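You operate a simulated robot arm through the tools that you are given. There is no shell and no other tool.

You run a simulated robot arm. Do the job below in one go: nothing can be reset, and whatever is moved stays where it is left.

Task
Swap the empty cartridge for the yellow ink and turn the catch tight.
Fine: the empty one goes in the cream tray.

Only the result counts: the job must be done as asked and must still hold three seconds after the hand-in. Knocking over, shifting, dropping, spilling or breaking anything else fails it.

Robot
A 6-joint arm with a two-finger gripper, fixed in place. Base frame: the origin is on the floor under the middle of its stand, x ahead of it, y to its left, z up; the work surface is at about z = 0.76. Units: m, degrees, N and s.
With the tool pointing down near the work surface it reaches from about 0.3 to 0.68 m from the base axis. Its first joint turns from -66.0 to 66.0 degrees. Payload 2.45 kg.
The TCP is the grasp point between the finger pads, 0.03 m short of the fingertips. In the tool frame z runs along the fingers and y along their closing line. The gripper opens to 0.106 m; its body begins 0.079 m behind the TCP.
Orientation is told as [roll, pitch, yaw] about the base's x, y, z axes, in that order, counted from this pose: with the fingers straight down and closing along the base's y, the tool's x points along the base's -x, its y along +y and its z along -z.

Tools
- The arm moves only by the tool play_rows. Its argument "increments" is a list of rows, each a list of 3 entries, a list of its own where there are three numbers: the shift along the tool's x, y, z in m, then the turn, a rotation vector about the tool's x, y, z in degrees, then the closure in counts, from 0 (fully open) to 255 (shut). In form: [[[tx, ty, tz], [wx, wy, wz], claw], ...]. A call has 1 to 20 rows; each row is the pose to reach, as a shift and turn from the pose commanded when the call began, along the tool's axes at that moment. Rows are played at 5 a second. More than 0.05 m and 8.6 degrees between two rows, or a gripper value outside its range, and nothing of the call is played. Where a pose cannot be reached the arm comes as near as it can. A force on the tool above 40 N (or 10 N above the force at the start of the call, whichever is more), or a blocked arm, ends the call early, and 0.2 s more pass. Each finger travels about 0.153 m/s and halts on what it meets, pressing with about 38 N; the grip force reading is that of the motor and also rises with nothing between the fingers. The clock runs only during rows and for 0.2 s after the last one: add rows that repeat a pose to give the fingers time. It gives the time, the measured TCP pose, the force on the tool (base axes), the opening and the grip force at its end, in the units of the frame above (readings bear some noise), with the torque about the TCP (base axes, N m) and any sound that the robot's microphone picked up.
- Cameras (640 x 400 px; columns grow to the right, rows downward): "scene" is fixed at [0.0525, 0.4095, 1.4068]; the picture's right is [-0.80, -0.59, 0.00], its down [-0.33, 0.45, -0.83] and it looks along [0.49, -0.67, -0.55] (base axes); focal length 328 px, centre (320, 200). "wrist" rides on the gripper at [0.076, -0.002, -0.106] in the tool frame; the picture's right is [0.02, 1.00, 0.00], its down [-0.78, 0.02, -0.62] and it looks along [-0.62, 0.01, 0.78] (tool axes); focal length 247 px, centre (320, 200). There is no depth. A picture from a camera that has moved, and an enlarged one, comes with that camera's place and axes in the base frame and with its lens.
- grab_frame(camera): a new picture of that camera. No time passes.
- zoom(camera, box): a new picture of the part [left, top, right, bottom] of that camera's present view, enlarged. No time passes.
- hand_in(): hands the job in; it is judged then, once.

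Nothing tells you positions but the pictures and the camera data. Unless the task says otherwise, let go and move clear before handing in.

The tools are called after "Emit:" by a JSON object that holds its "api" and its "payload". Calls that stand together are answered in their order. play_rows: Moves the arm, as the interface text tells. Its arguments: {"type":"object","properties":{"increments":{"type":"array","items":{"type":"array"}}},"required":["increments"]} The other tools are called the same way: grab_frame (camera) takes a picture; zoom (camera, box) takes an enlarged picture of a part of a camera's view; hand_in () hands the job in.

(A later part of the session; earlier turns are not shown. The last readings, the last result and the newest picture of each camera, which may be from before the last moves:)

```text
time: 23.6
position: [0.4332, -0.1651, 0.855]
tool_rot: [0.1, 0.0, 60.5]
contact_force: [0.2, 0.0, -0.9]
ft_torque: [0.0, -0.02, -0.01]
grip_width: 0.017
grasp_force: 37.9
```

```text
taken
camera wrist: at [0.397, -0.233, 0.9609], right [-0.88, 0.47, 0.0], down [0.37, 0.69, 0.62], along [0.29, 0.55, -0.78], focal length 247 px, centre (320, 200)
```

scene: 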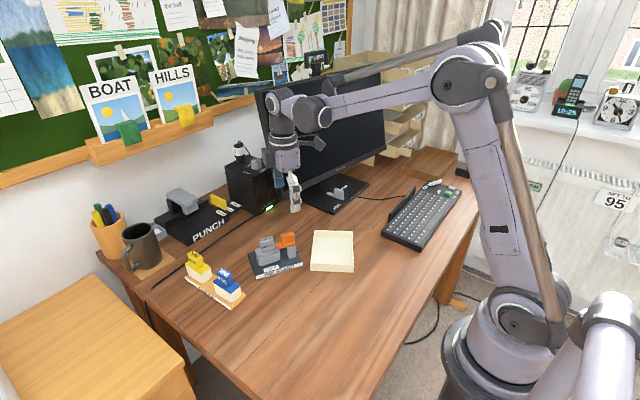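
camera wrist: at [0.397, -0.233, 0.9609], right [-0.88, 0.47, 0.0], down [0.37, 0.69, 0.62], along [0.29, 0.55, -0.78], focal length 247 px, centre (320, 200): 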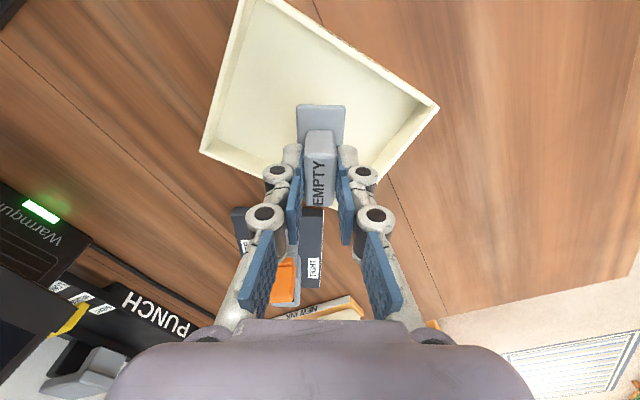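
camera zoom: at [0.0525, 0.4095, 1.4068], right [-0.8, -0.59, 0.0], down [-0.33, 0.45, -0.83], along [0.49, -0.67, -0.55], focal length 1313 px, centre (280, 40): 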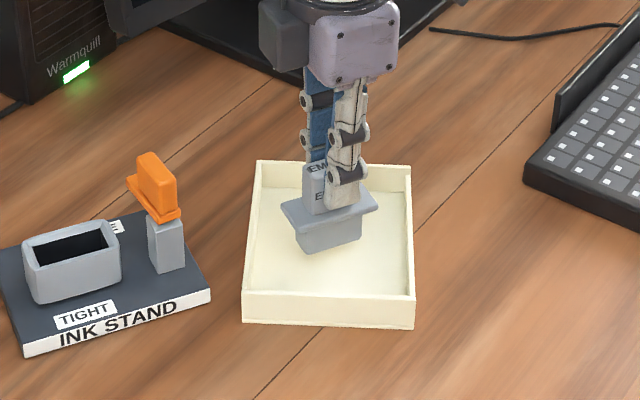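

Well centred inside the tray, bottom about 2 cm above the floor. Lowering in small steps while watching the force.

Emit:
{"api": "play_rows", "payload": {"increments": [[[0, 0, 0.006], [0, 0, 0], 255], [[0, 0, 0.012], [0, 0, 0], 255], [[0, 0, 0.012], [0, 0, 0], 255]]}}

Emit:
{"api": "zoom", "payload": {"camera": "scene", "box": [300, 215, 370, 285]}}

```text
time: 24.4
position: [0.4335, -0.1657, 0.8426]
tool_rot: [0.0, 0.0, 60.6]
contact_force: [0.0, -0.1, -1.1]
ft_torque: [0.01, -0.03, 0.03]
grip_width: 0.0166
grasp_force: 37.6
```

```text
5.71 times, centred on (335, 250) of scene
camera zoom: at [0.0525, 0.4095, 1.4068], right [-0.8, -0.59, 0.0], down [-0.33, 0.45, -0.83], along [0.49, -0.67, -0.55], focal length 1876 px, centre (234, -86)
```

zoom: 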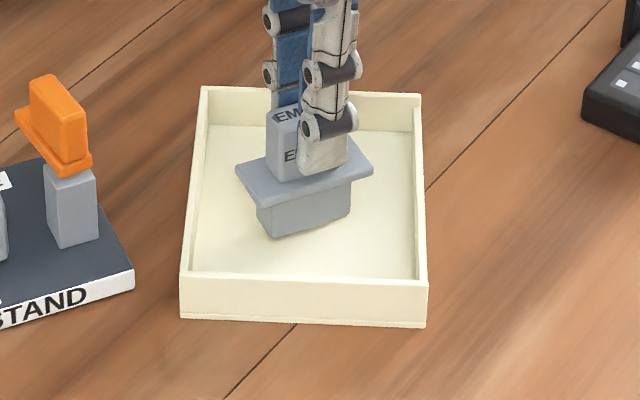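

Emit:
{"api": "play_rows", "payload": {"increments": [[[0, 0, 0.003], [0, 0, 0], 255], [[0, 0, 0.003], [0, 0, 0], 255]]}}

Emit:
{"api": "zoom", "payload": {"camera": "scene", "box": [300, 215, 370, 285]}}

```text
time: 25.0
position: [0.4336, -0.1655, 0.8399]
tool_rot: [-0.1, 0.0, 60.6]
contact_force: [0.7, -0.1, -0.4]
ft_torque: [0.04, 0.0, 0.05]
grip_width: 0.0169
grasp_force: 38.1
```

```text
5.71 times, centred on (335, 250) of scene
camera zoom: at [0.0525, 0.4095, 1.4068], right [-0.8, -0.59, 0.0], down [-0.33, 0.45, -0.83], along [0.49, -0.67, -0.55], focal length 1876 px, centre (234, -86)
```

zoom: 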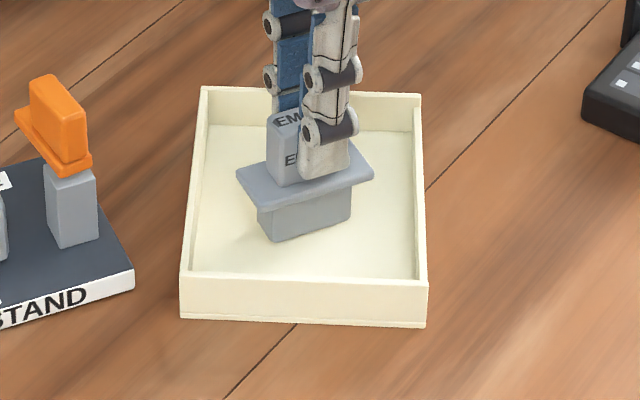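

Still about 0.84 with no contact force and a small shadow gap under the cartridge. I keep lowering in 2–3 mm steps.

Emit:
{"api": "play_rows", "payload": {"increments": [[[0, 0, 0.002], [0, 0, 0], 255], [[0, 0, 0.003], [0, 0, 0], 255]]}}

```text
time: 25.6
position: [0.4331, -0.1664, 0.838]
tool_rot: [-0.2, 0.0, 60.5]
contact_force: [0.2, -1.0, 28.7]
ft_torque: [0.05, -0.04, 0.02]
grip_width: 0.0167
grasp_force: 37.9
```

Contact with the tray floor (28.7 N). I'll ease off a millimetre, then open the fingers modestly.

Emit:
{"api": "play_rows", "payload": {"increments": [[[0, 0, -0.001], [0, 0, 0], 255], [[0, 0, -0.001], [0, 0, 0], 240], [[0, 0, -0.001], [0, 0, 0], 190], [[0, 0, -0.001], [0, 0, 0], 150], [[0, 0, -0.001], [0, 0, 0], 150]]}}

Emit:
{"api": "zoom", "payload": {"camera": "scene", "box": [300, 215, 370, 285]}}

Emit:
{"api": "zoom", "payload": {"camera": "wrist", "box": [220, 100, 420, 225]}}

```text
time: 26.8
position: [0.4326, -0.1655, 0.8399]
tool_rot: [0.0, 0.0, 60.5]
contact_force: [-0.2, 0.7, -0.6]
ft_torque: [-0.01, 0.03, -0.01]
grip_width: 0.0438
grasp_force: 0.1
```

```text
5.71 times, centred on (335, 250) of scene
camera zoom: at [0.0525, 0.4095, 1.4068], right [-0.8, -0.59, 0.0], down [-0.33, 0.45, -0.83], along [0.49, -0.67, -0.55], focal length 1876 px, centre (234, -86)
```

zoom: 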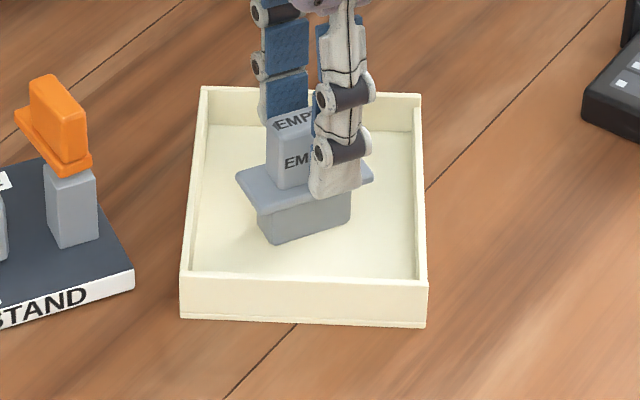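

```text
3.20 times, centred on (320, 162) of wrist
camera zoom: at [0.397, -0.2334, 0.9448], right [-0.88, 0.47, 0.0], down [0.37, 0.69, 0.62], along [0.29, 0.55, -0.78], focal length 790 px, centre (320, 320)
```

zoom: 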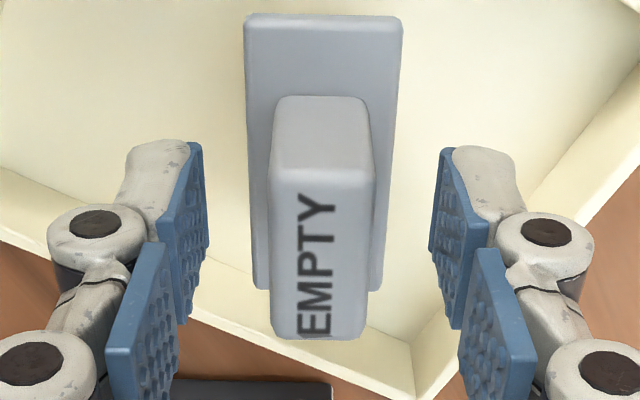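

The empty cartridge stands upright in the cream tray, released. I'll lift straight up, then travel over to a viewing pose by the yellow cartridge with yaw near 2°.

Emit:
{"api": "play_rows", "payload": {"increments": [[[0, 0, -0.02], [0, 0, 0], 140], [[0, 0, -0.05], [0, 0, 0], 130], [[0, 0, -0.09], [0, 0, 0], 130], [[0, 0, -0.13], [0, 0, 0], 130], [[0, 0, -0.13], [0, 0, 0], 130], [[-0.03, -0.001, -0.13], [0, 0, 6], 130], [[-0.07, -0.003, -0.13], [0, 0, 13], 130], [[-0.11, -0.0045, -0.13], [0, 0, 20.3], 130], [[-0.15, -0.006, -0.13], [0, 0, 27.6], 130], [[-0.19, -0.0075, -0.13], [0, 0, 35], 130], [[-0.23, -0.009, -0.13], [0, 0, 42.5], 130], [[-0.27, -0.0105, -0.13], [0, 0, 50], 130], [[-0.3, -0.0118, -0.13], [0, 0, 55], 130], [[-0.3177, -0.0125, -0.13], [0, 0, 58.5], 130], [[-0.3177, -0.0125, -0.13], [0, 0, 58.5], 130], [[-0.3177, -0.0125, -0.13], [0, 0, 58.5], 130]]}}

Emit:
{"api": "grab_frame", "payload": {"camera": "wrist"}}

Emit:
{"api": "zoom", "payload": {"camera": "wrist", "box": [240, 90, 400, 190]}}

Emit:
{"api": "grab_frame", "payload": {"camera": "scene"}}

```text
time: 30.2
position: [0.6004, 0.1052, 0.9682]
tool_rot: [-0.1, 0.0, 2.0]
contact_force: [-1.2, -0.1, -0.8]
ft_torque: [0.02, 0.04, 0.03]
grip_width: 0.0518
grasp_force: 0.1
```

```text
taken
camera wrist: at [0.5246, 0.1003, 1.0741], right [-0.06, 1.0, 0.0], down [0.78, 0.04, 0.62], along [0.62, 0.03, -0.78], focal length 247 px, centre (320, 200)
```

wrist: 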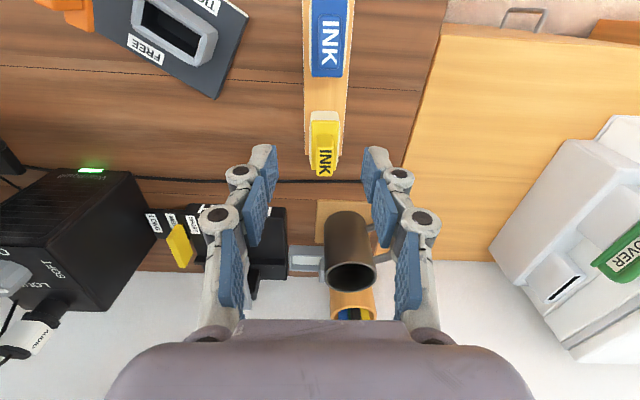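

```text
4.00 times, centred on (320, 140) of wrist
camera zoom: at [0.5246, 0.1003, 1.0741], right [-0.06, 1.0, 0.0], down [0.78, 0.04, 0.62], along [0.62, 0.03, -0.78], focal length 988 px, centre (320, 440)
```

zoom: 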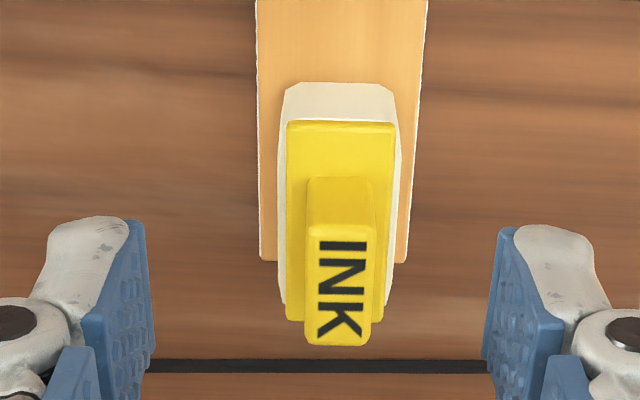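

```text
taken
```

scene: 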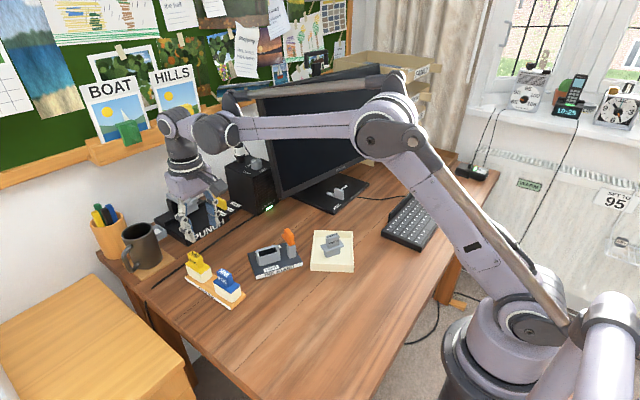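

The yellow cartridge sits in a cream holder (its lip is inside the holder's outline), centre about (0.652, 0.111), axis at about 2.5°. I'll move above it and descend to z≈0.90 to refine.

Emit:
{"api": "play_rows", "payload": {"increments": [[[-0.026, 0.002, 0.0], [0, 0, 0], 130], [[-0.0522, 0.0042, 0.0], [0, 0, -0.5], 130], [[-0.0522, 0.0042, 0.035], [0, 0, -0.5], 130], [[-0.0522, 0.0042, 0.068], [0, 0, -0.5], 130], [[-0.0522, 0.0042, 0.068], [0, 0, -0.5], 130]]}}

Emit:
{"api": "zoom", "payload": {"camera": "wrist", "box": [220, 70, 420, 195]}}

Emit:
{"api": "zoom", "payload": {"camera": "scene", "box": [160, 220, 260, 310]}}

```text
time: 31.4
position: [0.6531, 0.1115, 0.8988]
tool_rot: [0.0, 0.0, 2.6]
contact_force: [0.3, -0.2, -0.1]
ft_torque: [-0.01, -0.01, 0.01]
grip_width: 0.0521
grasp_force: 0.2
```

```text
3.20 times, centred on (320, 132) of wrist
camera zoom: at [0.5768, 0.1052, 1.0062], right [-0.07, 1.0, 0.0], down [0.78, 0.05, 0.62], along [0.62, 0.04, -0.78], focal length 790 px, centre (320, 416)
```

zoom: 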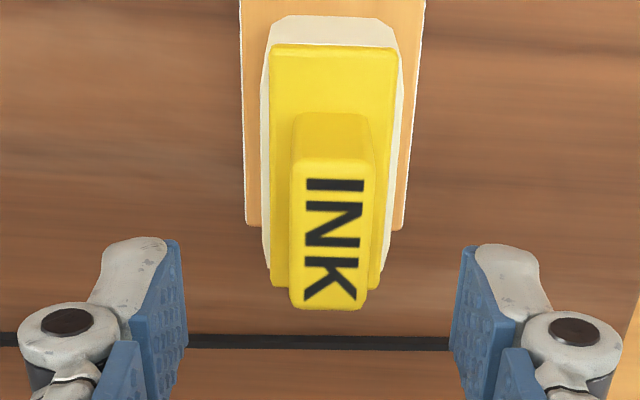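

```text
4.44 times, centred on (210, 265) of scene
camera zoom: at [0.0525, 0.4095, 1.4068], right [-0.8, -0.59, 0.0], down [-0.33, 0.45, -0.83], along [0.49, -0.67, -0.55], focal length 1459 px, centre (809, -89)
```

zoom: 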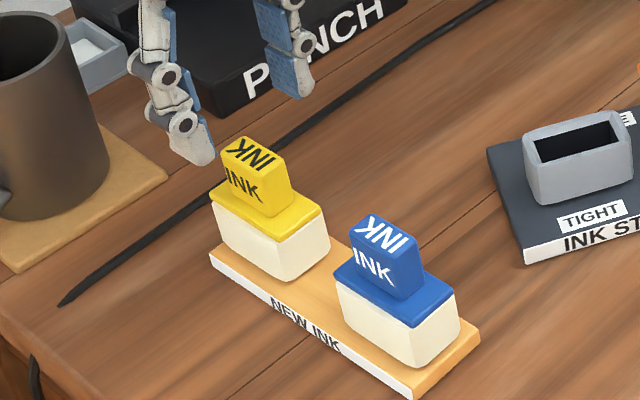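

The yellow tab is about 2 mm to the +y side of the gripper axis and aligned within half a degree. I'll correct and descend to grip height, then close.

Emit:
{"api": "play_rows", "payload": {"increments": [[[0, 0.0018, 0], [0, 0, 0.3], 130], [[0, 0.0018, 0.015], [0, 0, 0.3], 130], [[0, 0.0018, 0.03], [0, 0, 0.3], 130], [[0, 0.0018, 0.03], [0, 0, 0.3], 130]]}}

Emit:
{"api": "zoom", "payload": {"camera": "wrist", "box": [220, 100, 420, 225]}}

Emit:
{"api": "zoom", "payload": {"camera": "scene", "box": [160, 220, 260, 310]}}

```text
time: 32.4
position: [0.6523, 0.112, 0.8699]
tool_rot: [0.0, -0.1, 2.1]
contact_force: [-0.9, -0.5, 0.1]
ft_torque: [0.04, -0.02, 0.01]
grip_width: 0.0517
grasp_force: 0.0
```

```text
3.20 times, centred on (320, 162) of wrist
camera zoom: at [0.5763, 0.1074, 0.9762], right [-0.06, 1.0, 0.0], down [0.78, 0.05, 0.62], along [0.62, 0.04, -0.78], focal length 790 px, centre (320, 320)
```

zoom: 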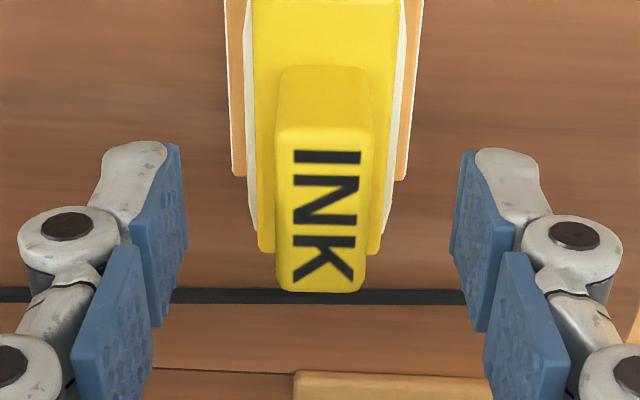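

```text
4.44 times, centred on (210, 265) of scene
camera zoom: at [0.0525, 0.4095, 1.4068], right [-0.8, -0.59, 0.0], down [-0.33, 0.45, -0.83], along [0.49, -0.67, -0.55], focal length 1459 px, centre (809, -89)
```

zoom: 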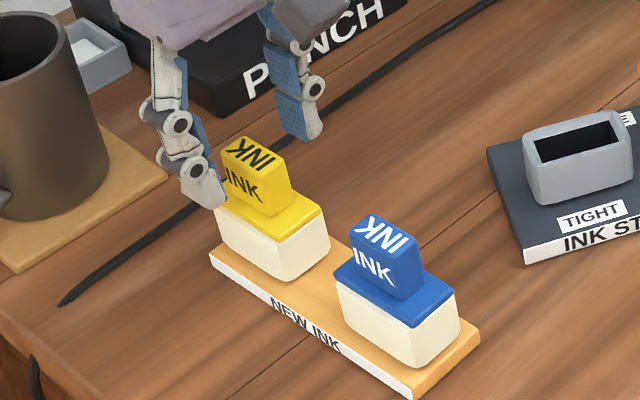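

Alignment now matches how the empty appeared in the gripper. I'll nudge 1 mm in x, descend the remaining 12 mm and close.

Emit:
{"api": "play_rows", "payload": {"increments": [[[0.001, 0.0003, 0.006], [0, 0, 0], 130], [[0.001, 0.0003, 0.0123], [0, 0, 0], 130], [[0.001, 0.0003, 0.0123], [0, 0, 0], 180], [[0.001, 0.0003, 0.0123], [0, 0, 0], 210], [[0.001, 0.0003, 0.0123], [0, 0, 0], 255], [[0.001, 0.0003, 0.0123], [0, 0, 0], 255], [[0.001, 0.0003, 0.0123], [0, 0, 0], 255]]}}

Emit:
{"api": "zoom", "payload": {"camera": "wrist", "box": [220, 100, 420, 225]}}

Emit:
{"api": "zoom", "payload": {"camera": "scene", "box": [160, 220, 260, 310]}}

```text
time: 34.0
position: [0.6515, 0.1126, 0.8576]
tool_rot: [-0.1, 0.1, 2.2]
contact_force: [-0.5, -0.3, -0.3]
ft_torque: [0.02, -0.01, 0.01]
grip_width: 0.017
grasp_force: 38.2
```

```text
3.20 times, centred on (320, 162) of wrist
camera zoom: at [0.5753, 0.1076, 0.9639], right [-0.06, 1.0, 0.0], down [0.78, 0.05, 0.62], along [0.62, 0.04, -0.78], focal length 790 px, centre (320, 320)
```

zoom: 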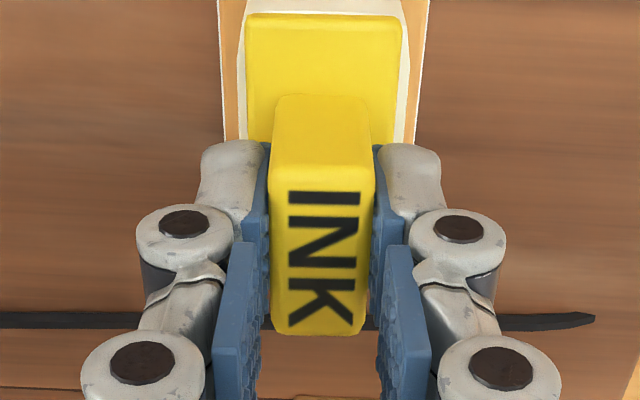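

```text
4.44 times, centred on (210, 265) of scene
camera zoom: at [0.0525, 0.4095, 1.4068], right [-0.8, -0.59, 0.0], down [-0.33, 0.45, -0.83], along [0.49, -0.67, -0.55], focal length 1459 px, centre (809, -89)
```

zoom: 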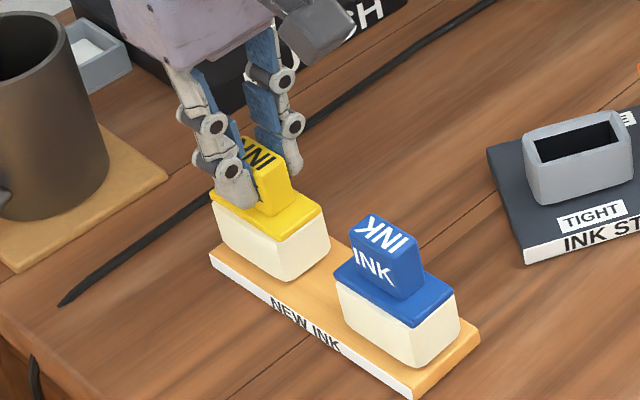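

Gripped (17.0 mm, 38 N), and the cartridge sits in the fingers practically where the empty did. I'll lift slowly and check it comes out of the holder alone.

Emit:
{"api": "play_rows", "payload": {"increments": [[[0, 0, -0.005], [0, 0, 0], 255], [[0, 0, -0.01], [0, 0, 0], 255], [[0, 0, -0.02], [0, 0, 0], 255], [[0, 0, -0.03], [0, 0, 0], 255], [[0, 0, -0.03], [0, 0, 0], 255]]}}

Emit:
{"api": "zoom", "payload": {"camera": "wrist", "box": [220, 60, 420, 225]}}

Emit:
{"api": "zoom", "payload": {"camera": "scene", "box": [160, 220, 260, 310]}}

```text
time: 35.2
position: [0.6531, 0.1136, 0.8881]
tool_rot: [-0.1, 0.0, 2.2]
contact_force: [-0.6, -0.4, -0.7]
ft_torque: [-0.03, 0.0, -0.02]
grip_width: 0.0167
grasp_force: 38.2
```

```text
2.42 times, centred on (320, 142) of wrist
camera zoom: at [0.5753, 0.1077, 0.9945], right [-0.06, 1.0, 0.0], down [0.78, 0.05, 0.62], along [0.62, 0.04, -0.78], focal length 599 px, centre (320, 339)
```

zoom: 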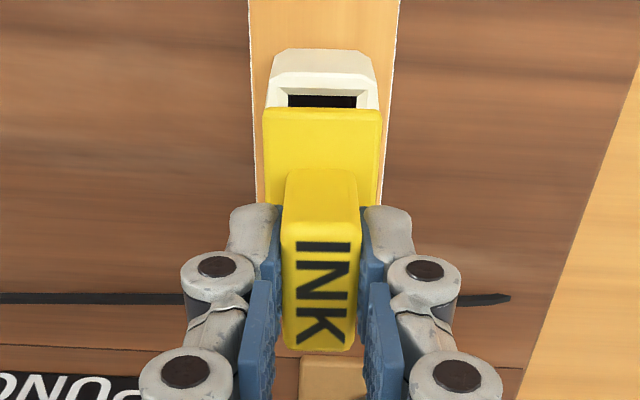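

```text
4.44 times, centred on (210, 265) of scene
camera zoom: at [0.0525, 0.4095, 1.4068], right [-0.8, -0.59, 0.0], down [-0.33, 0.45, -0.83], along [0.49, -0.67, -0.55], focal length 1459 px, centre (809, -89)
```

zoom: 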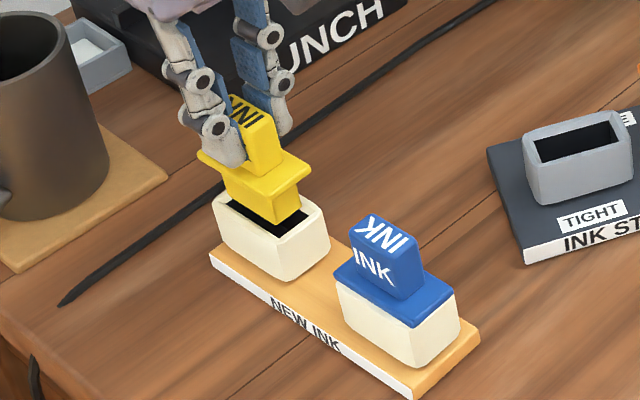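

The yellow ink comes out cleanly, leaving the holder behind. I'll raise it and carry it over the grey socket while turning to yaw 60.5°.

Emit:
{"api": "play_rows", "payload": {"increments": [[[0, 0, -0.03], [0, 0, 0], 255], [[0, 0, -0.06], [0, 0, 0], 255], [[0, 0, -0.08], [0, 0, 0], 255], [[0.0134, -0.0176, -0.08], [0, 0, -7.3], 255], [[0.0267, -0.0352, -0.08], [0, 0, -14.6], 255], [[0.0401, -0.0528, -0.08], [0, 0, -21.9], 255], [[0.0535, -0.0705, -0.08], [0, 0, -29.2], 255], [[0.0668, -0.0881, -0.08], [0, 0, -36.5], 255], [[0.0802, -0.1057, -0.08], [0, 0, -43.8], 255], [[0.0935, -0.1233, -0.08], [0, 0, -51.1], 255], [[0.1069, -0.1409, -0.08], [0, 0, -58.3], 255], [[0.1069, -0.1409, -0.08], [0, 0, -58.3], 255], [[0.1069, -0.1409, -0.08], [0, 0, -58.3], 255]]}}

Emit:
{"api": "grab_frame", "payload": {"camera": "wrist"}}

Emit:
{"api": "zoom", "payload": {"camera": "wrist", "box": [220, 0, 420, 125]}}

Emit:
{"api": "zoom", "payload": {"camera": "scene", "box": [220, 180, 320, 290]}}

```text
time: 38.0
position: [0.5507, -0.0328, 0.9685]
tool_rot: [0.1, 0.0, 60.6]
contact_force: [-0.2, -0.2, 0.2]
ft_torque: [0.01, 0.01, -0.02]
grip_width: 0.0167
grasp_force: 38.4
```

```text
taken
camera wrist: at [0.5146, -0.0996, 1.0748], right [-0.88, 0.47, 0.0], down [0.37, 0.69, 0.62], along [0.29, 0.55, -0.78], focal length 247 px, centre (320, 200)
```

wrist: 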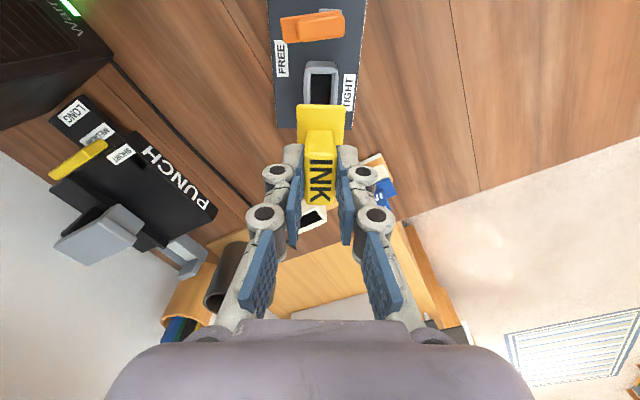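

```text
3.20 times, centred on (320, 62) of wrist
camera zoom: at [0.5146, -0.0996, 1.0748], right [-0.88, 0.47, 0.0], down [0.37, 0.69, 0.62], along [0.29, 0.55, -0.78], focal length 790 px, centre (320, 640)
```

zoom: 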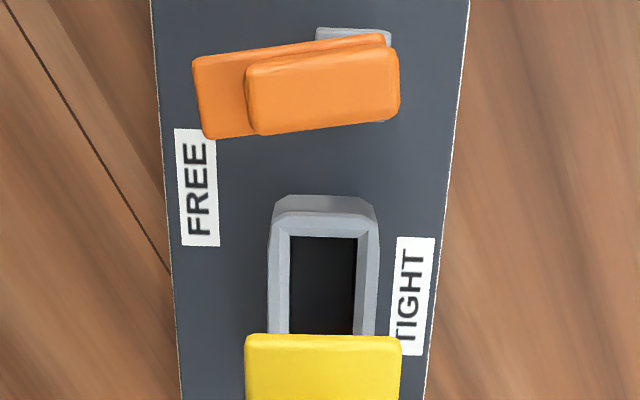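

```text
3.64 times, centred on (270, 235) of scene
camera zoom: at [0.0525, 0.4095, 1.4068], right [-0.8, -0.59, 0.0], down [-0.33, 0.45, -0.83], along [0.49, -0.67, -0.55], focal length 1194 px, centre (502, 73)
```

zoom: 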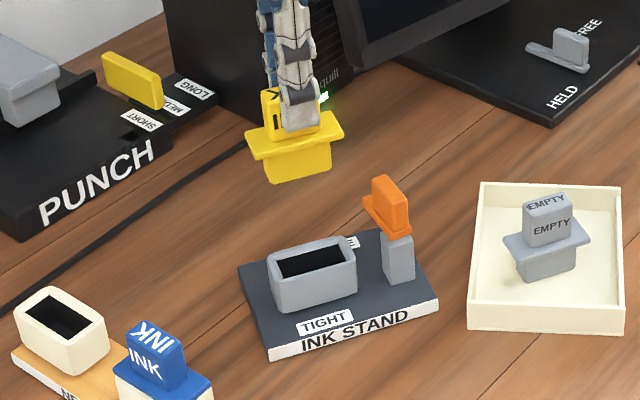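

The yellow is over the socket; compared with the empty's lift-out view I'm about 1 mm off sideways. I'll correct it and lower to just above the rim.

Emit:
{"api": "play_rows", "payload": {"increments": [[[-0.0003, 0.0011, 0.02], [0, 0, 0], 255], [[-0.0003, 0.0011, 0.045], [0, 0, 0], 255], [[-0.0003, 0.0011, 0.068], [0, 0, 0], 255], [[-0.0003, 0.0011, 0.068], [0, 0, 0], 255], [[-0.0003, 0.0011, 0.068], [0, 0, 0], 255]]}}

Emit:
{"api": "zoom", "payload": {"camera": "wrist", "box": [220, 20, 420, 145]}}

Emit:
{"api": "zoom", "payload": {"camera": "scene", "box": [230, 210, 310, 280]}}

```text
time: 39.2
position: [0.549, -0.0309, 0.9006]
tool_rot: [0.0, 0.0, 60.5]
contact_force: [-0.2, 0.2, 0.3]
ft_torque: [-0.01, -0.01, -0.01]
grip_width: 0.0168
grasp_force: 38.2
```

```text
3.20 times, centred on (320, 82) of wrist
camera zoom: at [0.5132, -0.0988, 1.0064], right [-0.88, 0.47, 0.0], down [0.37, 0.69, 0.62], along [0.29, 0.55, -0.78], focal length 790 px, centre (320, 576)
```

zoom: 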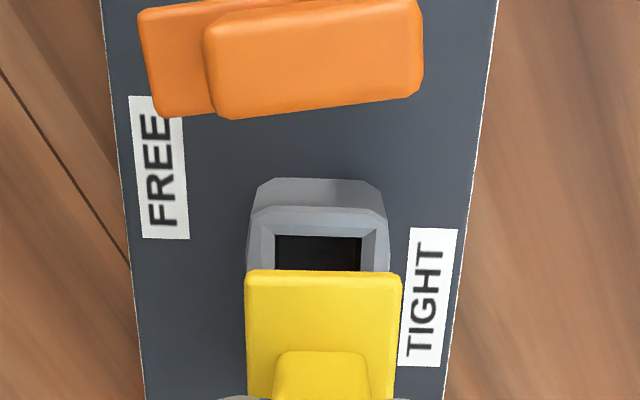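

```text
5.71 times, centred on (270, 245) of scene
camera zoom: at [0.0525, 0.4095, 1.4068], right [-0.8, -0.59, 0.0], down [-0.33, 0.45, -0.83], along [0.49, -0.67, -0.55], focal length 1876 px, centre (606, -57)
```

zoom: 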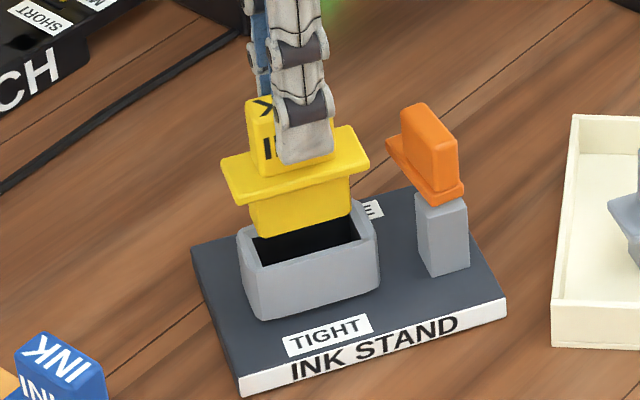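

Now about 1 mm off the other way sideways; I'll correct by 1 mm and lower until the bottom just enters the chamfer.

Emit:
{"api": "play_rows", "payload": {"increments": [[[0, -0.001, 0.004], [0, 0, 0], 255], [[0, -0.001, 0.01], [0, 0, 0], 255], [[0, -0.001, 0.01], [0, 0, 0], 255]]}}

Emit:
{"api": "zoom", "payload": {"camera": "wrist", "box": [220, 20, 420, 145]}}

Emit:
{"api": "zoom", "payload": {"camera": "scene", "box": [230, 210, 310, 280]}}

```text
time: 40.0
position: [0.5507, -0.0312, 0.89]
tool_rot: [0.0, 0.0, 60.6]
contact_force: [0.3, 0.0, 0.3]
ft_torque: [0.02, 0.01, 0.01]
grip_width: 0.0166
grasp_force: 38.2
```

```text
3.20 times, centred on (320, 82) of wrist
camera zoom: at [0.514, -0.0995, 0.9965], right [-0.88, 0.47, 0.0], down [0.37, 0.69, 0.62], along [0.29, 0.55, -0.78], focal length 790 px, centre (320, 576)
```

zoom: 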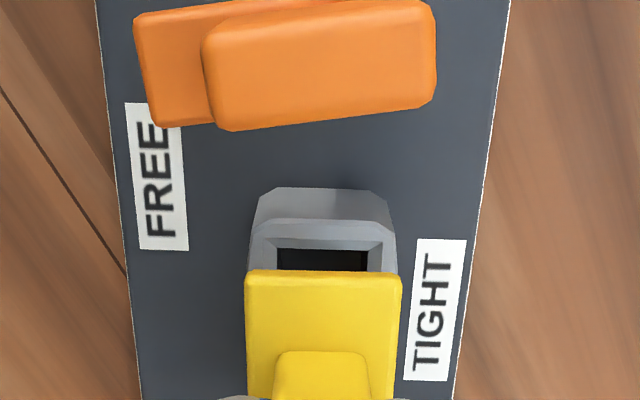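

```text
5.71 times, centred on (270, 245) of scene
camera zoom: at [0.0525, 0.4095, 1.4068], right [-0.8, -0.59, 0.0], down [-0.33, 0.45, -0.83], along [0.49, -0.67, -0.55], focal length 1876 px, centre (606, -57)
```

zoom: 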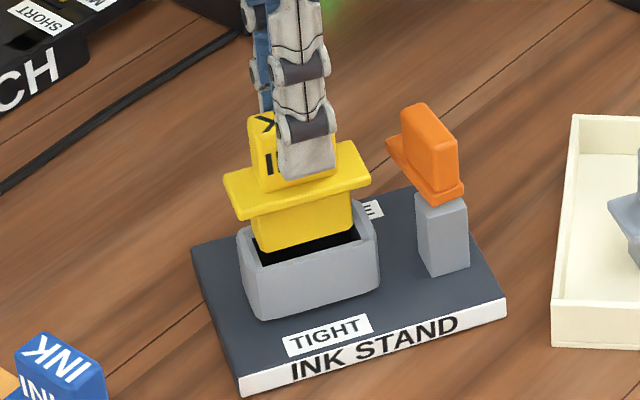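

Position now matches the empty's seated line within about 0.2 mm. Lowering into the socket gradually, watching the force.

Emit:
{"api": "play_rows", "payload": {"increments": [[[0, 0, 0.004], [0, 0, 0], 255], [[0, 0, 0.008], [0, 0, 0], 255], [[0, 0, 0.012], [0, 0, 0], 255], [[0, 0, 0.012], [0, 0, 0], 255]]}}

Emit:
{"api": "zoom", "payload": {"camera": "scene", "box": [230, 210, 310, 280]}}

Emit:
{"api": "zoom", "payload": {"camera": "wrist", "box": [220, 20, 420, 145]}}

```text
time: 41.0
position: [0.5514, -0.0323, 0.8774]
tool_rot: [0.1, 0.0, 60.5]
contact_force: [0.3, 0.7, -0.4]
ft_torque: [0.0, -0.01, 0.01]
grip_width: 0.0167
grasp_force: 38.0
```

```text
5.71 times, centred on (270, 245) of scene
camera zoom: at [0.0525, 0.4095, 1.4068], right [-0.8, -0.59, 0.0], down [-0.33, 0.45, -0.83], along [0.49, -0.67, -0.55], focal length 1876 px, centre (606, -57)
```

zoom: 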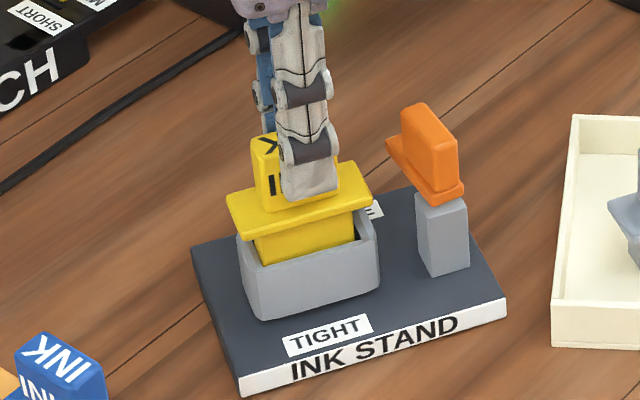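

```text
3.20 times, centred on (320, 82) of wrist
camera zoom: at [0.5141, -0.0997, 0.9841], right [-0.88, 0.47, 0.0], down [0.37, 0.69, 0.62], along [0.29, 0.55, -0.78], focal length 790 px, centre (320, 576)
```

zoom: 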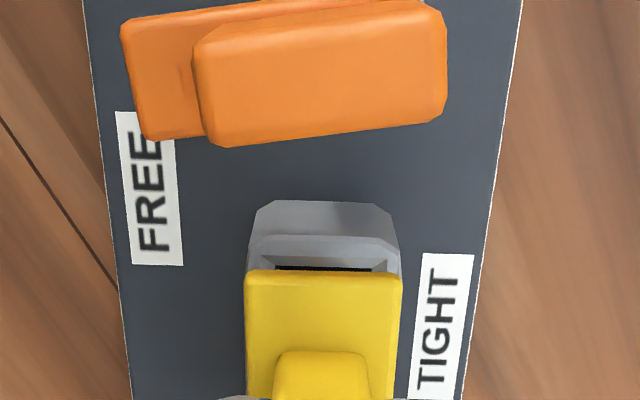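

The cartridge is entering the socket with no contact force. I'll continue down to within a couple of mm of the seat.

Emit:
{"api": "play_rows", "payload": {"increments": [[[0, 0, 0.004], [0, 0, 0], 255], [[0, 0, 0.008], [0, 0, 0], 255], [[0, 0, 0.012], [0, 0, 0], 255], [[0, 0, 0.016], [0, 0, 0], 255], [[0, 0, 0.016], [0, 0, 0], 255]]}}

Emit:
{"api": "zoom", "payload": {"camera": "scene", "box": [230, 210, 310, 280]}}

Emit:
{"api": "zoom", "payload": {"camera": "wrist", "box": [220, 40, 420, 165]}}

```text
time: 42.2
position: [0.5515, -0.0319, 0.8628]
tool_rot: [-0.1, 0.1, 60.4]
contact_force: [-0.9, 0.2, -0.2]
ft_torque: [-0.01, 0.01, 0.0]
grip_width: 0.0166
grasp_force: 38.0
```

```text
5.71 times, centred on (270, 245) of scene
camera zoom: at [0.0525, 0.4095, 1.4068], right [-0.8, -0.59, 0.0], down [-0.33, 0.45, -0.83], along [0.49, -0.67, -0.55], focal length 1876 px, centre (606, -57)
```

zoom: 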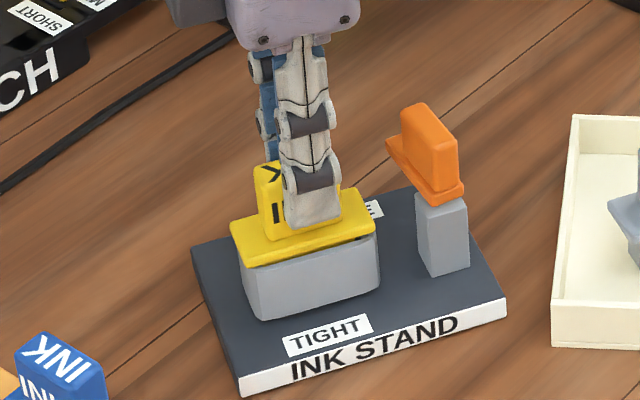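

```text
3.20 times, centred on (320, 102) of wrist
camera zoom: at [0.5138, -0.0992, 0.9682], right [-0.88, 0.47, 0.0], down [0.37, 0.69, 0.62], along [0.29, 0.55, -0.78], focal length 790 px, centre (320, 512)
```

zoom: 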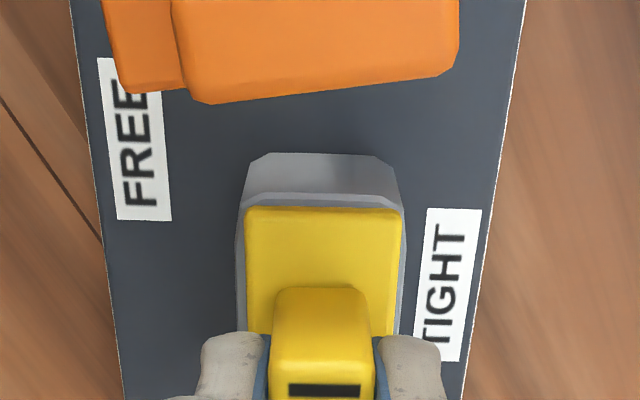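

About 4 mm to go before the lip meets the rim. Stepping down in small increments.

Emit:
{"api": "play_rows", "payload": {"increments": [[[0, 0, 0.002], [0, 0, 0], 255], [[0, 0, 0.0035], [0, 0, 0], 255], [[0, 0, 0.0035], [0, 0, 0], 255]]}}

Emit:
{"api": "zoom", "payload": {"camera": "wrist", "box": [220, 40, 420, 165]}}

```text
time: 43.0
position: [0.5496, -0.0333, 0.8584]
tool_rot: [-0.2, 0.0, 60.5]
contact_force: [0.7, -0.2, 16.8]
ft_torque: [0.31, -0.14, 0.0]
grip_width: 0.0171
grasp_force: 37.8
```

```text
3.20 times, centred on (320, 102) of wrist
camera zoom: at [0.5138, -0.0993, 0.9657], right [-0.88, 0.47, 0.0], down [0.37, 0.69, 0.62], along [0.29, 0.55, -0.78], focal length 790 px, centre (320, 512)
```

zoom: 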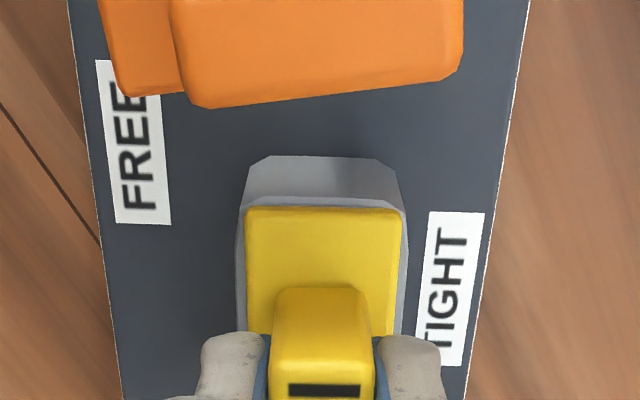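

Contact (17 N) with the load at the +u end, about 1.7 mm above the expected seat. I'll look closely at the lip/rim gap before deciding.

Emit:
{"api": "zoom", "payload": {"camera": "scene", "box": [250, 235, 290, 265]}}

Emit:
{"api": "zoom", "payload": {"camera": "wrist", "box": [270, 80, 370, 145]}}

```text
13.33 times, centred on (270, 250) of scene
camera zoom: at [0.0522, 0.4095, 1.4068], right [-0.8, -0.59, 0.0], down [-0.33, 0.45, -0.83], along [0.49, -0.67, -0.55], focal length 4377 px, centre (987, -467)
```

zoom: 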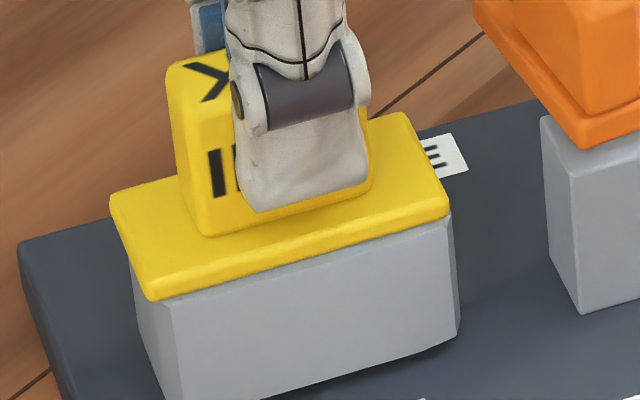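

```text
6.15 times, centred on (320, 112) of wrist
camera zoom: at [0.5138, -0.0993, 0.9657], right [-0.88, 0.47, 0.0], down [0.37, 0.69, 0.62], along [0.29, 0.55, -0.78], focal length 1520 px, centre (320, 738)
```

zoom: 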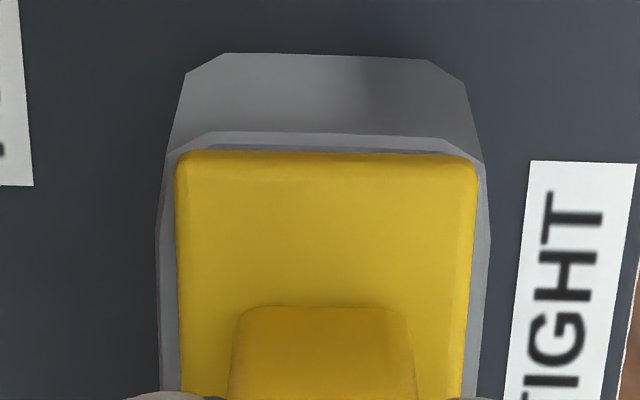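

The lip appears to be resting on the rim (the yellow sits a bit lower in my fingers than the empty did). I'll ease off a little and release, then check how it sits.

Emit:
{"api": "play_rows", "payload": {"increments": [[[0, 0, -0.0008], [0, 0, 0], 255], [[0, 0, -0.0008], [0, 0, 0], 240], [[0, 0, -0.0008], [0, 0, 0], 200], [[0, 0, -0.0008], [0, 0, 0], 150], [[0, 0, -0.0008], [0, 0, 0], 140]]}}

Emit:
{"api": "zoom", "payload": {"camera": "scene", "box": [250, 235, 290, 265]}}

Emit:
{"api": "zoom", "payload": {"camera": "wrist", "box": [220, 60, 420, 225]}}

```text
time: 44.2
position: [0.5503, -0.032, 0.8593]
tool_rot: [0.0, 0.0, 60.5]
contact_force: [-0.3, 0.3, 1.6]
ft_torque: [-0.01, 0.02, 0.0]
grip_width: 0.0479
grasp_force: 0.1
```

```text
13.33 times, centred on (270, 250) of scene
camera zoom: at [0.0525, 0.4095, 1.4068], right [-0.8, -0.59, 0.0], down [-0.33, 0.45, -0.83], along [0.49, -0.67, -0.55], focal length 4377 px, centre (987, -467)
```

zoom: 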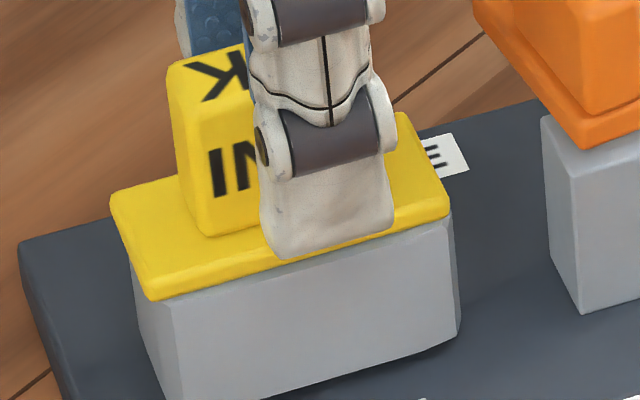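

```text
2.42 times, centred on (320, 142) of wrist
camera zoom: at [0.5139, -0.0996, 0.9657], right [-0.88, 0.47, 0.0], down [0.37, 0.69, 0.62], along [0.29, 0.55, -0.78], focal length 599 px, centre (320, 339)
```

zoom: 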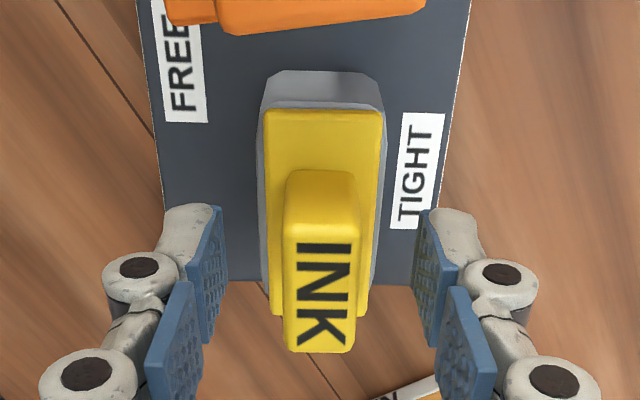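

The yellow cartridge stays put when released, resting on the rim. I'll lift away and return above the catch with yaw about -24.5° to swing it back.

Emit:
{"api": "play_rows", "payload": {"increments": [[[0, 0, -0.015], [0, 0, 0], 140], [[0, 0, -0.045], [0, 0, 0], 140], [[0, 0, -0.08], [0, 0, 0], 140], [[0, 0, -0.11], [0, 0, 0], 140], [[0.006, 0, -0.11], [0, 0, 8.5], 140], [[0.012, 0, -0.11], [0, 0, 17], 140], [[0.018, 0, -0.11], [0, 0, 25.5], 150], [[0.024, -0.001, -0.11], [0, 0, 34], 160], [[0.03, -0.001, -0.11], [0, 0, 42.5], 170], [[0.036, -0.001, -0.11], [0, 0, 51], 180], [[0.042, -0.001, -0.11], [0, 0, 59.5], 180], [[0.048, -0.0015, -0.11], [0, 0, 68], 180], [[0.055, -0.0019, -0.11], [0, 0, 76.5], 180], [[0.0622, -0.0019, -0.11], [0, 0, 85], 180], [[0.0622, -0.0019, -0.11], [0, 0, 85], 180], [[0.0622, -0.0019, -0.11], [0, 0, 85], 180]]}}

Emit:
{"api": "zoom", "payload": {"camera": "wrist", "box": [220, 60, 420, 185]}}

Emit:
{"api": "zoom", "payload": {"camera": "scene", "box": [240, 225, 310, 285]}}

```text
time: 47.6
position: [0.5212, -0.088, 0.9696]
tool_rot: [0.0, 0.0, -24.5]
contact_force: [1.2, 0.6, 0.3]
ft_torque: [-0.02, 0.01, 0.01]
grip_width: 0.0311
grasp_force: 0.1
```

```text
3.20 times, centred on (320, 122) of wrist
camera zoom: at [0.4511, -0.0571, 1.0754], right [0.4, 0.92, 0.0], down [0.72, -0.31, 0.62], along [0.57, -0.25, -0.78], focal length 790 px, centre (320, 448)
```

zoom: 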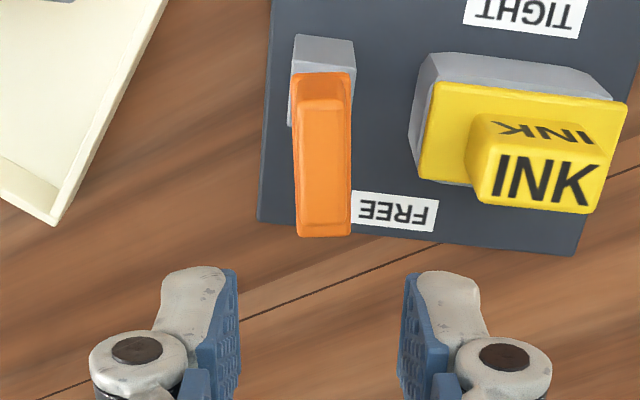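

```text
6.67 times, centred on (275, 255) of scene
camera zoom: at [0.0525, 0.4095, 1.4068], right [-0.8, -0.59, 0.0], down [-0.33, 0.45, -0.83], along [0.49, -0.67, -0.55], focal length 2189 px, centre (620, -167)
```

zoom: 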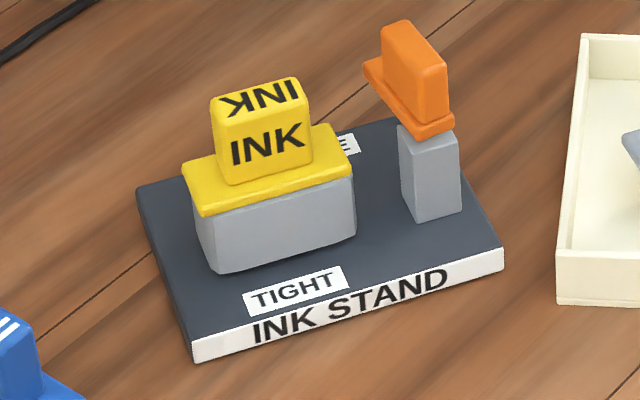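

The yellow sits level at the same height as the empty did. The catch block is centred between the fingers, so I'll narrow them and descend around it.

Emit:
{"api": "play_rows", "payload": {"increments": [[[0, 0, 0.0], [0, 0, 0], 195], [[0, 0, 0.03], [0, 0, 0], 195], [[0, 0, 0.06], [0, 0, 0], 195], [[0, 0, 0.085], [0, 0, 0], 195], [[0, 0, 0.085], [0, 0, 0], 195]]}}

Emit:
{"api": "zoom", "payload": {"camera": "wrist", "box": [220, 100, 420, 225]}}

Emit:
{"api": "zoom", "payload": {"camera": "scene", "box": [240, 205, 310, 285]}}

```text
time: 48.8
position: [0.5207, -0.0862, 0.8837]
tool_rot: [0.0, 0.0, -24.5]
contact_force: [0.2, -0.1, 0.3]
ft_torque: [0.03, 0.0, -0.02]
grip_width: 0.0246
grasp_force: 0.1
```

```text
3.20 times, centred on (320, 162) of wrist
camera zoom: at [0.4507, -0.0567, 0.9902], right [0.39, 0.92, 0.0], down [0.72, -0.31, 0.62], along [0.57, -0.25, -0.78], focal length 790 px, centre (320, 320)
```

zoom: 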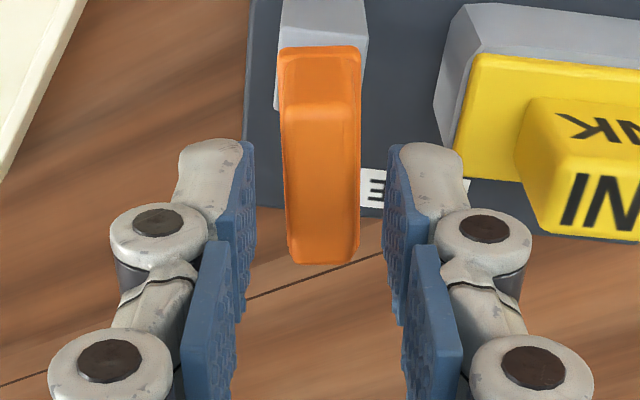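

```text
5.00 times, centred on (275, 245) of scene
camera zoom: at [0.0525, 0.4095, 1.4068], right [-0.8, -0.59, 0.0], down [-0.33, 0.45, -0.83], along [0.49, -0.67, -0.55], focal length 1642 px, centre (545, -25)
```

zoom: 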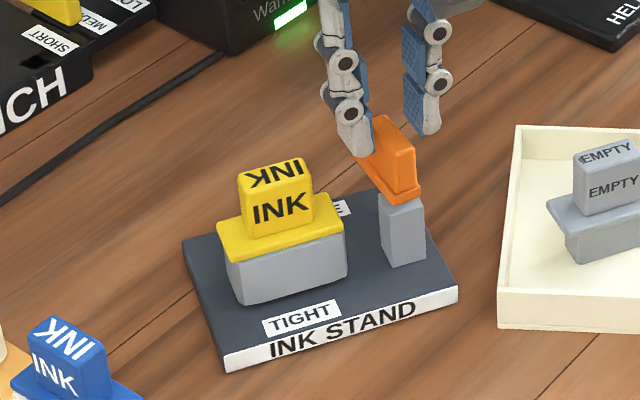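

Fingers are well placed around the block. I'll descend the last 2 cm, narrow the fork, and swing the catch back about 45°.

Emit:
{"api": "play_rows", "payload": {"increments": [[[0, 0, 0.01], [0, 0, 0], 195], [[0, 0, 0.019], [0, 0, 0], 195], [[0, 0, 0.019], [0, 0, 0], 216], [[0, 0, 0.019], [0, 0, 0], 216]]}}

Emit:
{"api": "zoom", "payload": {"camera": "wrist", "box": [220, 100, 420, 225]}}

```text
time: 49.8
position: [0.5213, -0.0864, 0.8645]
tool_rot: [0.0, 0.0, -24.6]
contact_force: [0.1, 0.8, -0.6]
ft_torque: [0.02, -0.04, -0.01]
grip_width: 0.016
grasp_force: 0.0
```

```text
3.20 times, centred on (320, 162) of wrist
camera zoom: at [0.4508, -0.057, 0.9714], right [0.39, 0.92, 0.0], down [0.72, -0.31, 0.62], along [0.57, -0.25, -0.78], focal length 790 px, centre (320, 320)
```

zoom: 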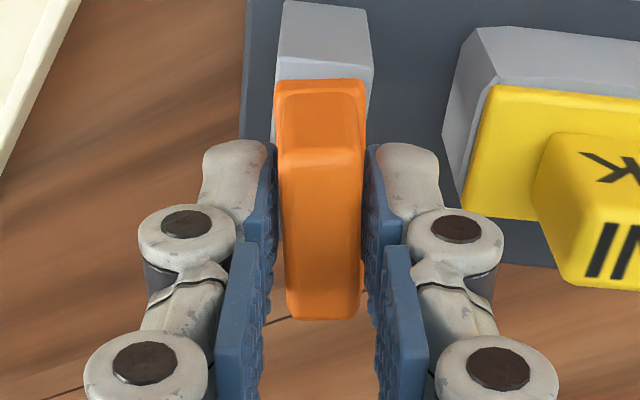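

Emit:
{"api": "play_rows", "payload": {"increments": [[[0.0001, 0.001, 0], [0, 0, -7.5], 216], [[0.0003, 0.0019, 0], [0, 0, -15], 216], [[0.0006, 0.0029, 0], [0, 0, -22.5], 216], [[0.001, 0.0038, 0], [0, 0, -30], 216], [[0.0016, 0.0046, 0], [0, 0, -37.5], 216], [[0.0022, 0.0053, 0], [0, 0, -45], 216], [[0.0022, 0.0053, 0], [0, 0, -45], 216]]}}

Emit:
{"api": "zoom", "payload": {"camera": "wrist", "box": [220, 100, 420, 225]}}

Emit:
{"api": "zoom", "payload": {"camera": "scene", "box": [240, 205, 310, 285]}}

```text
time: 51.4
position: [0.5222, -0.0817, 0.8653]
tool_rot: [-0.1, 0.0, 20.7]
contact_force: [0.4, -1.4, -0.2]
ft_torque: [-0.09, 0.0, -0.05]
grip_width: 0.0173
grasp_force: 1.1
```

```text
3.20 times, centred on (320, 162) of wrist
camera zoom: at [0.4505, -0.1101, 0.9717], right [-0.37, 0.93, 0.0], down [0.73, 0.29, 0.62], along [0.58, 0.23, -0.78], focal length 790 px, centre (320, 320)
```

zoom: 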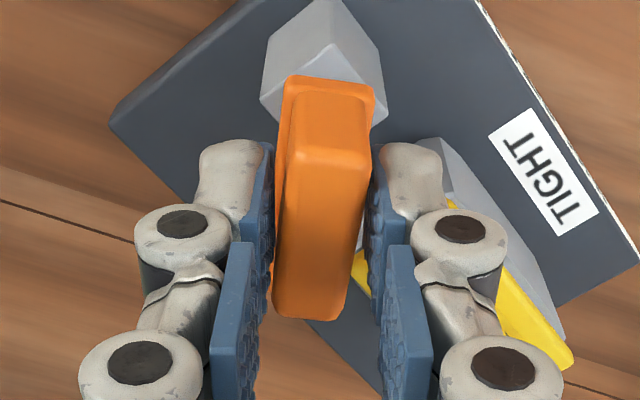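

```text
5.00 times, centred on (275, 245) of scene
camera zoom: at [0.0525, 0.4095, 1.4068], right [-0.8, -0.59, 0.0], down [-0.33, 0.45, -0.83], along [0.49, -0.67, -0.55], focal length 1642 px, centre (545, -25)
```

zoom: 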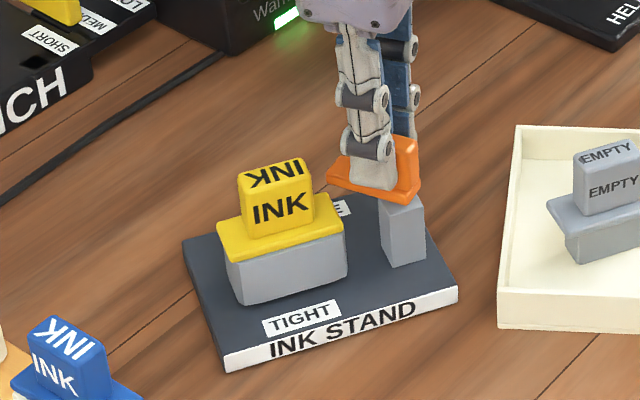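

The catch follows with ~1.5 N. Next 20° brings the bar tip over the yellow lip; I'll go in smaller steps and watch for contact.

Emit:
{"api": "play_rows", "payload": {"increments": [[[0.0001, 0.0007, 0], [0, 0, -5], 216], [[0.0001, 0.0014, 0], [0, 0, -10], 216], [[0.0003, 0.002, 0], [0, 0, -15], 216], [[0.0005, 0.0027, 0], [0, 0, -20], 216], [[0.0005, 0.0027, 0], [0, 0, -20], 216]]}}

Emit:
{"api": "zoom", "payload": {"camera": "wrist", "box": [220, 100, 420, 225]}}

Emit:
{"api": "zoom", "payload": {"camera": "scene", "box": [240, 205, 310, 285]}}

```text
time: 52.6
position: [0.52, -0.0787, 0.8655]
tool_rot: [-0.1, 0.0, 40.5]
contact_force: [0.6, -1.1, 0.0]
ft_torque: [0.0, -0.02, -0.01]
grip_width: 0.0175
grasp_force: 0.6
```

```text
3.20 times, centred on (320, 162) of wrist
camera zoom: at [0.4632, -0.1303, 0.972], right [-0.67, 0.74, 0.0], down [0.58, 0.52, 0.62], along [0.46, 0.41, -0.78], focal length 790 px, centre (320, 320)
```

zoom: 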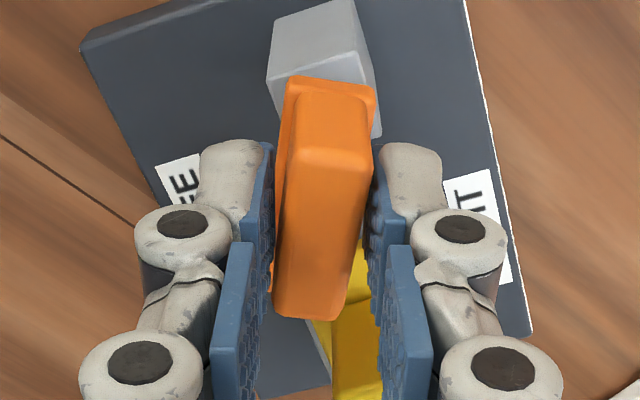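

```text
5.00 times, centred on (275, 245) of scene
camera zoom: at [0.0525, 0.4095, 1.4068], right [-0.8, -0.59, 0.0], down [-0.33, 0.45, -0.83], along [0.49, -0.67, -0.55], focal length 1642 px, centre (545, -25)
```

zoom: 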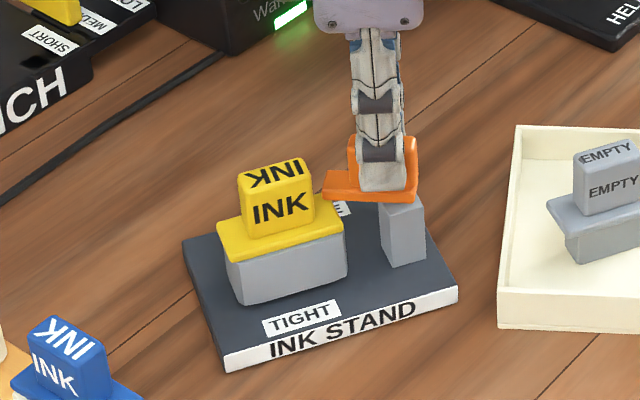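

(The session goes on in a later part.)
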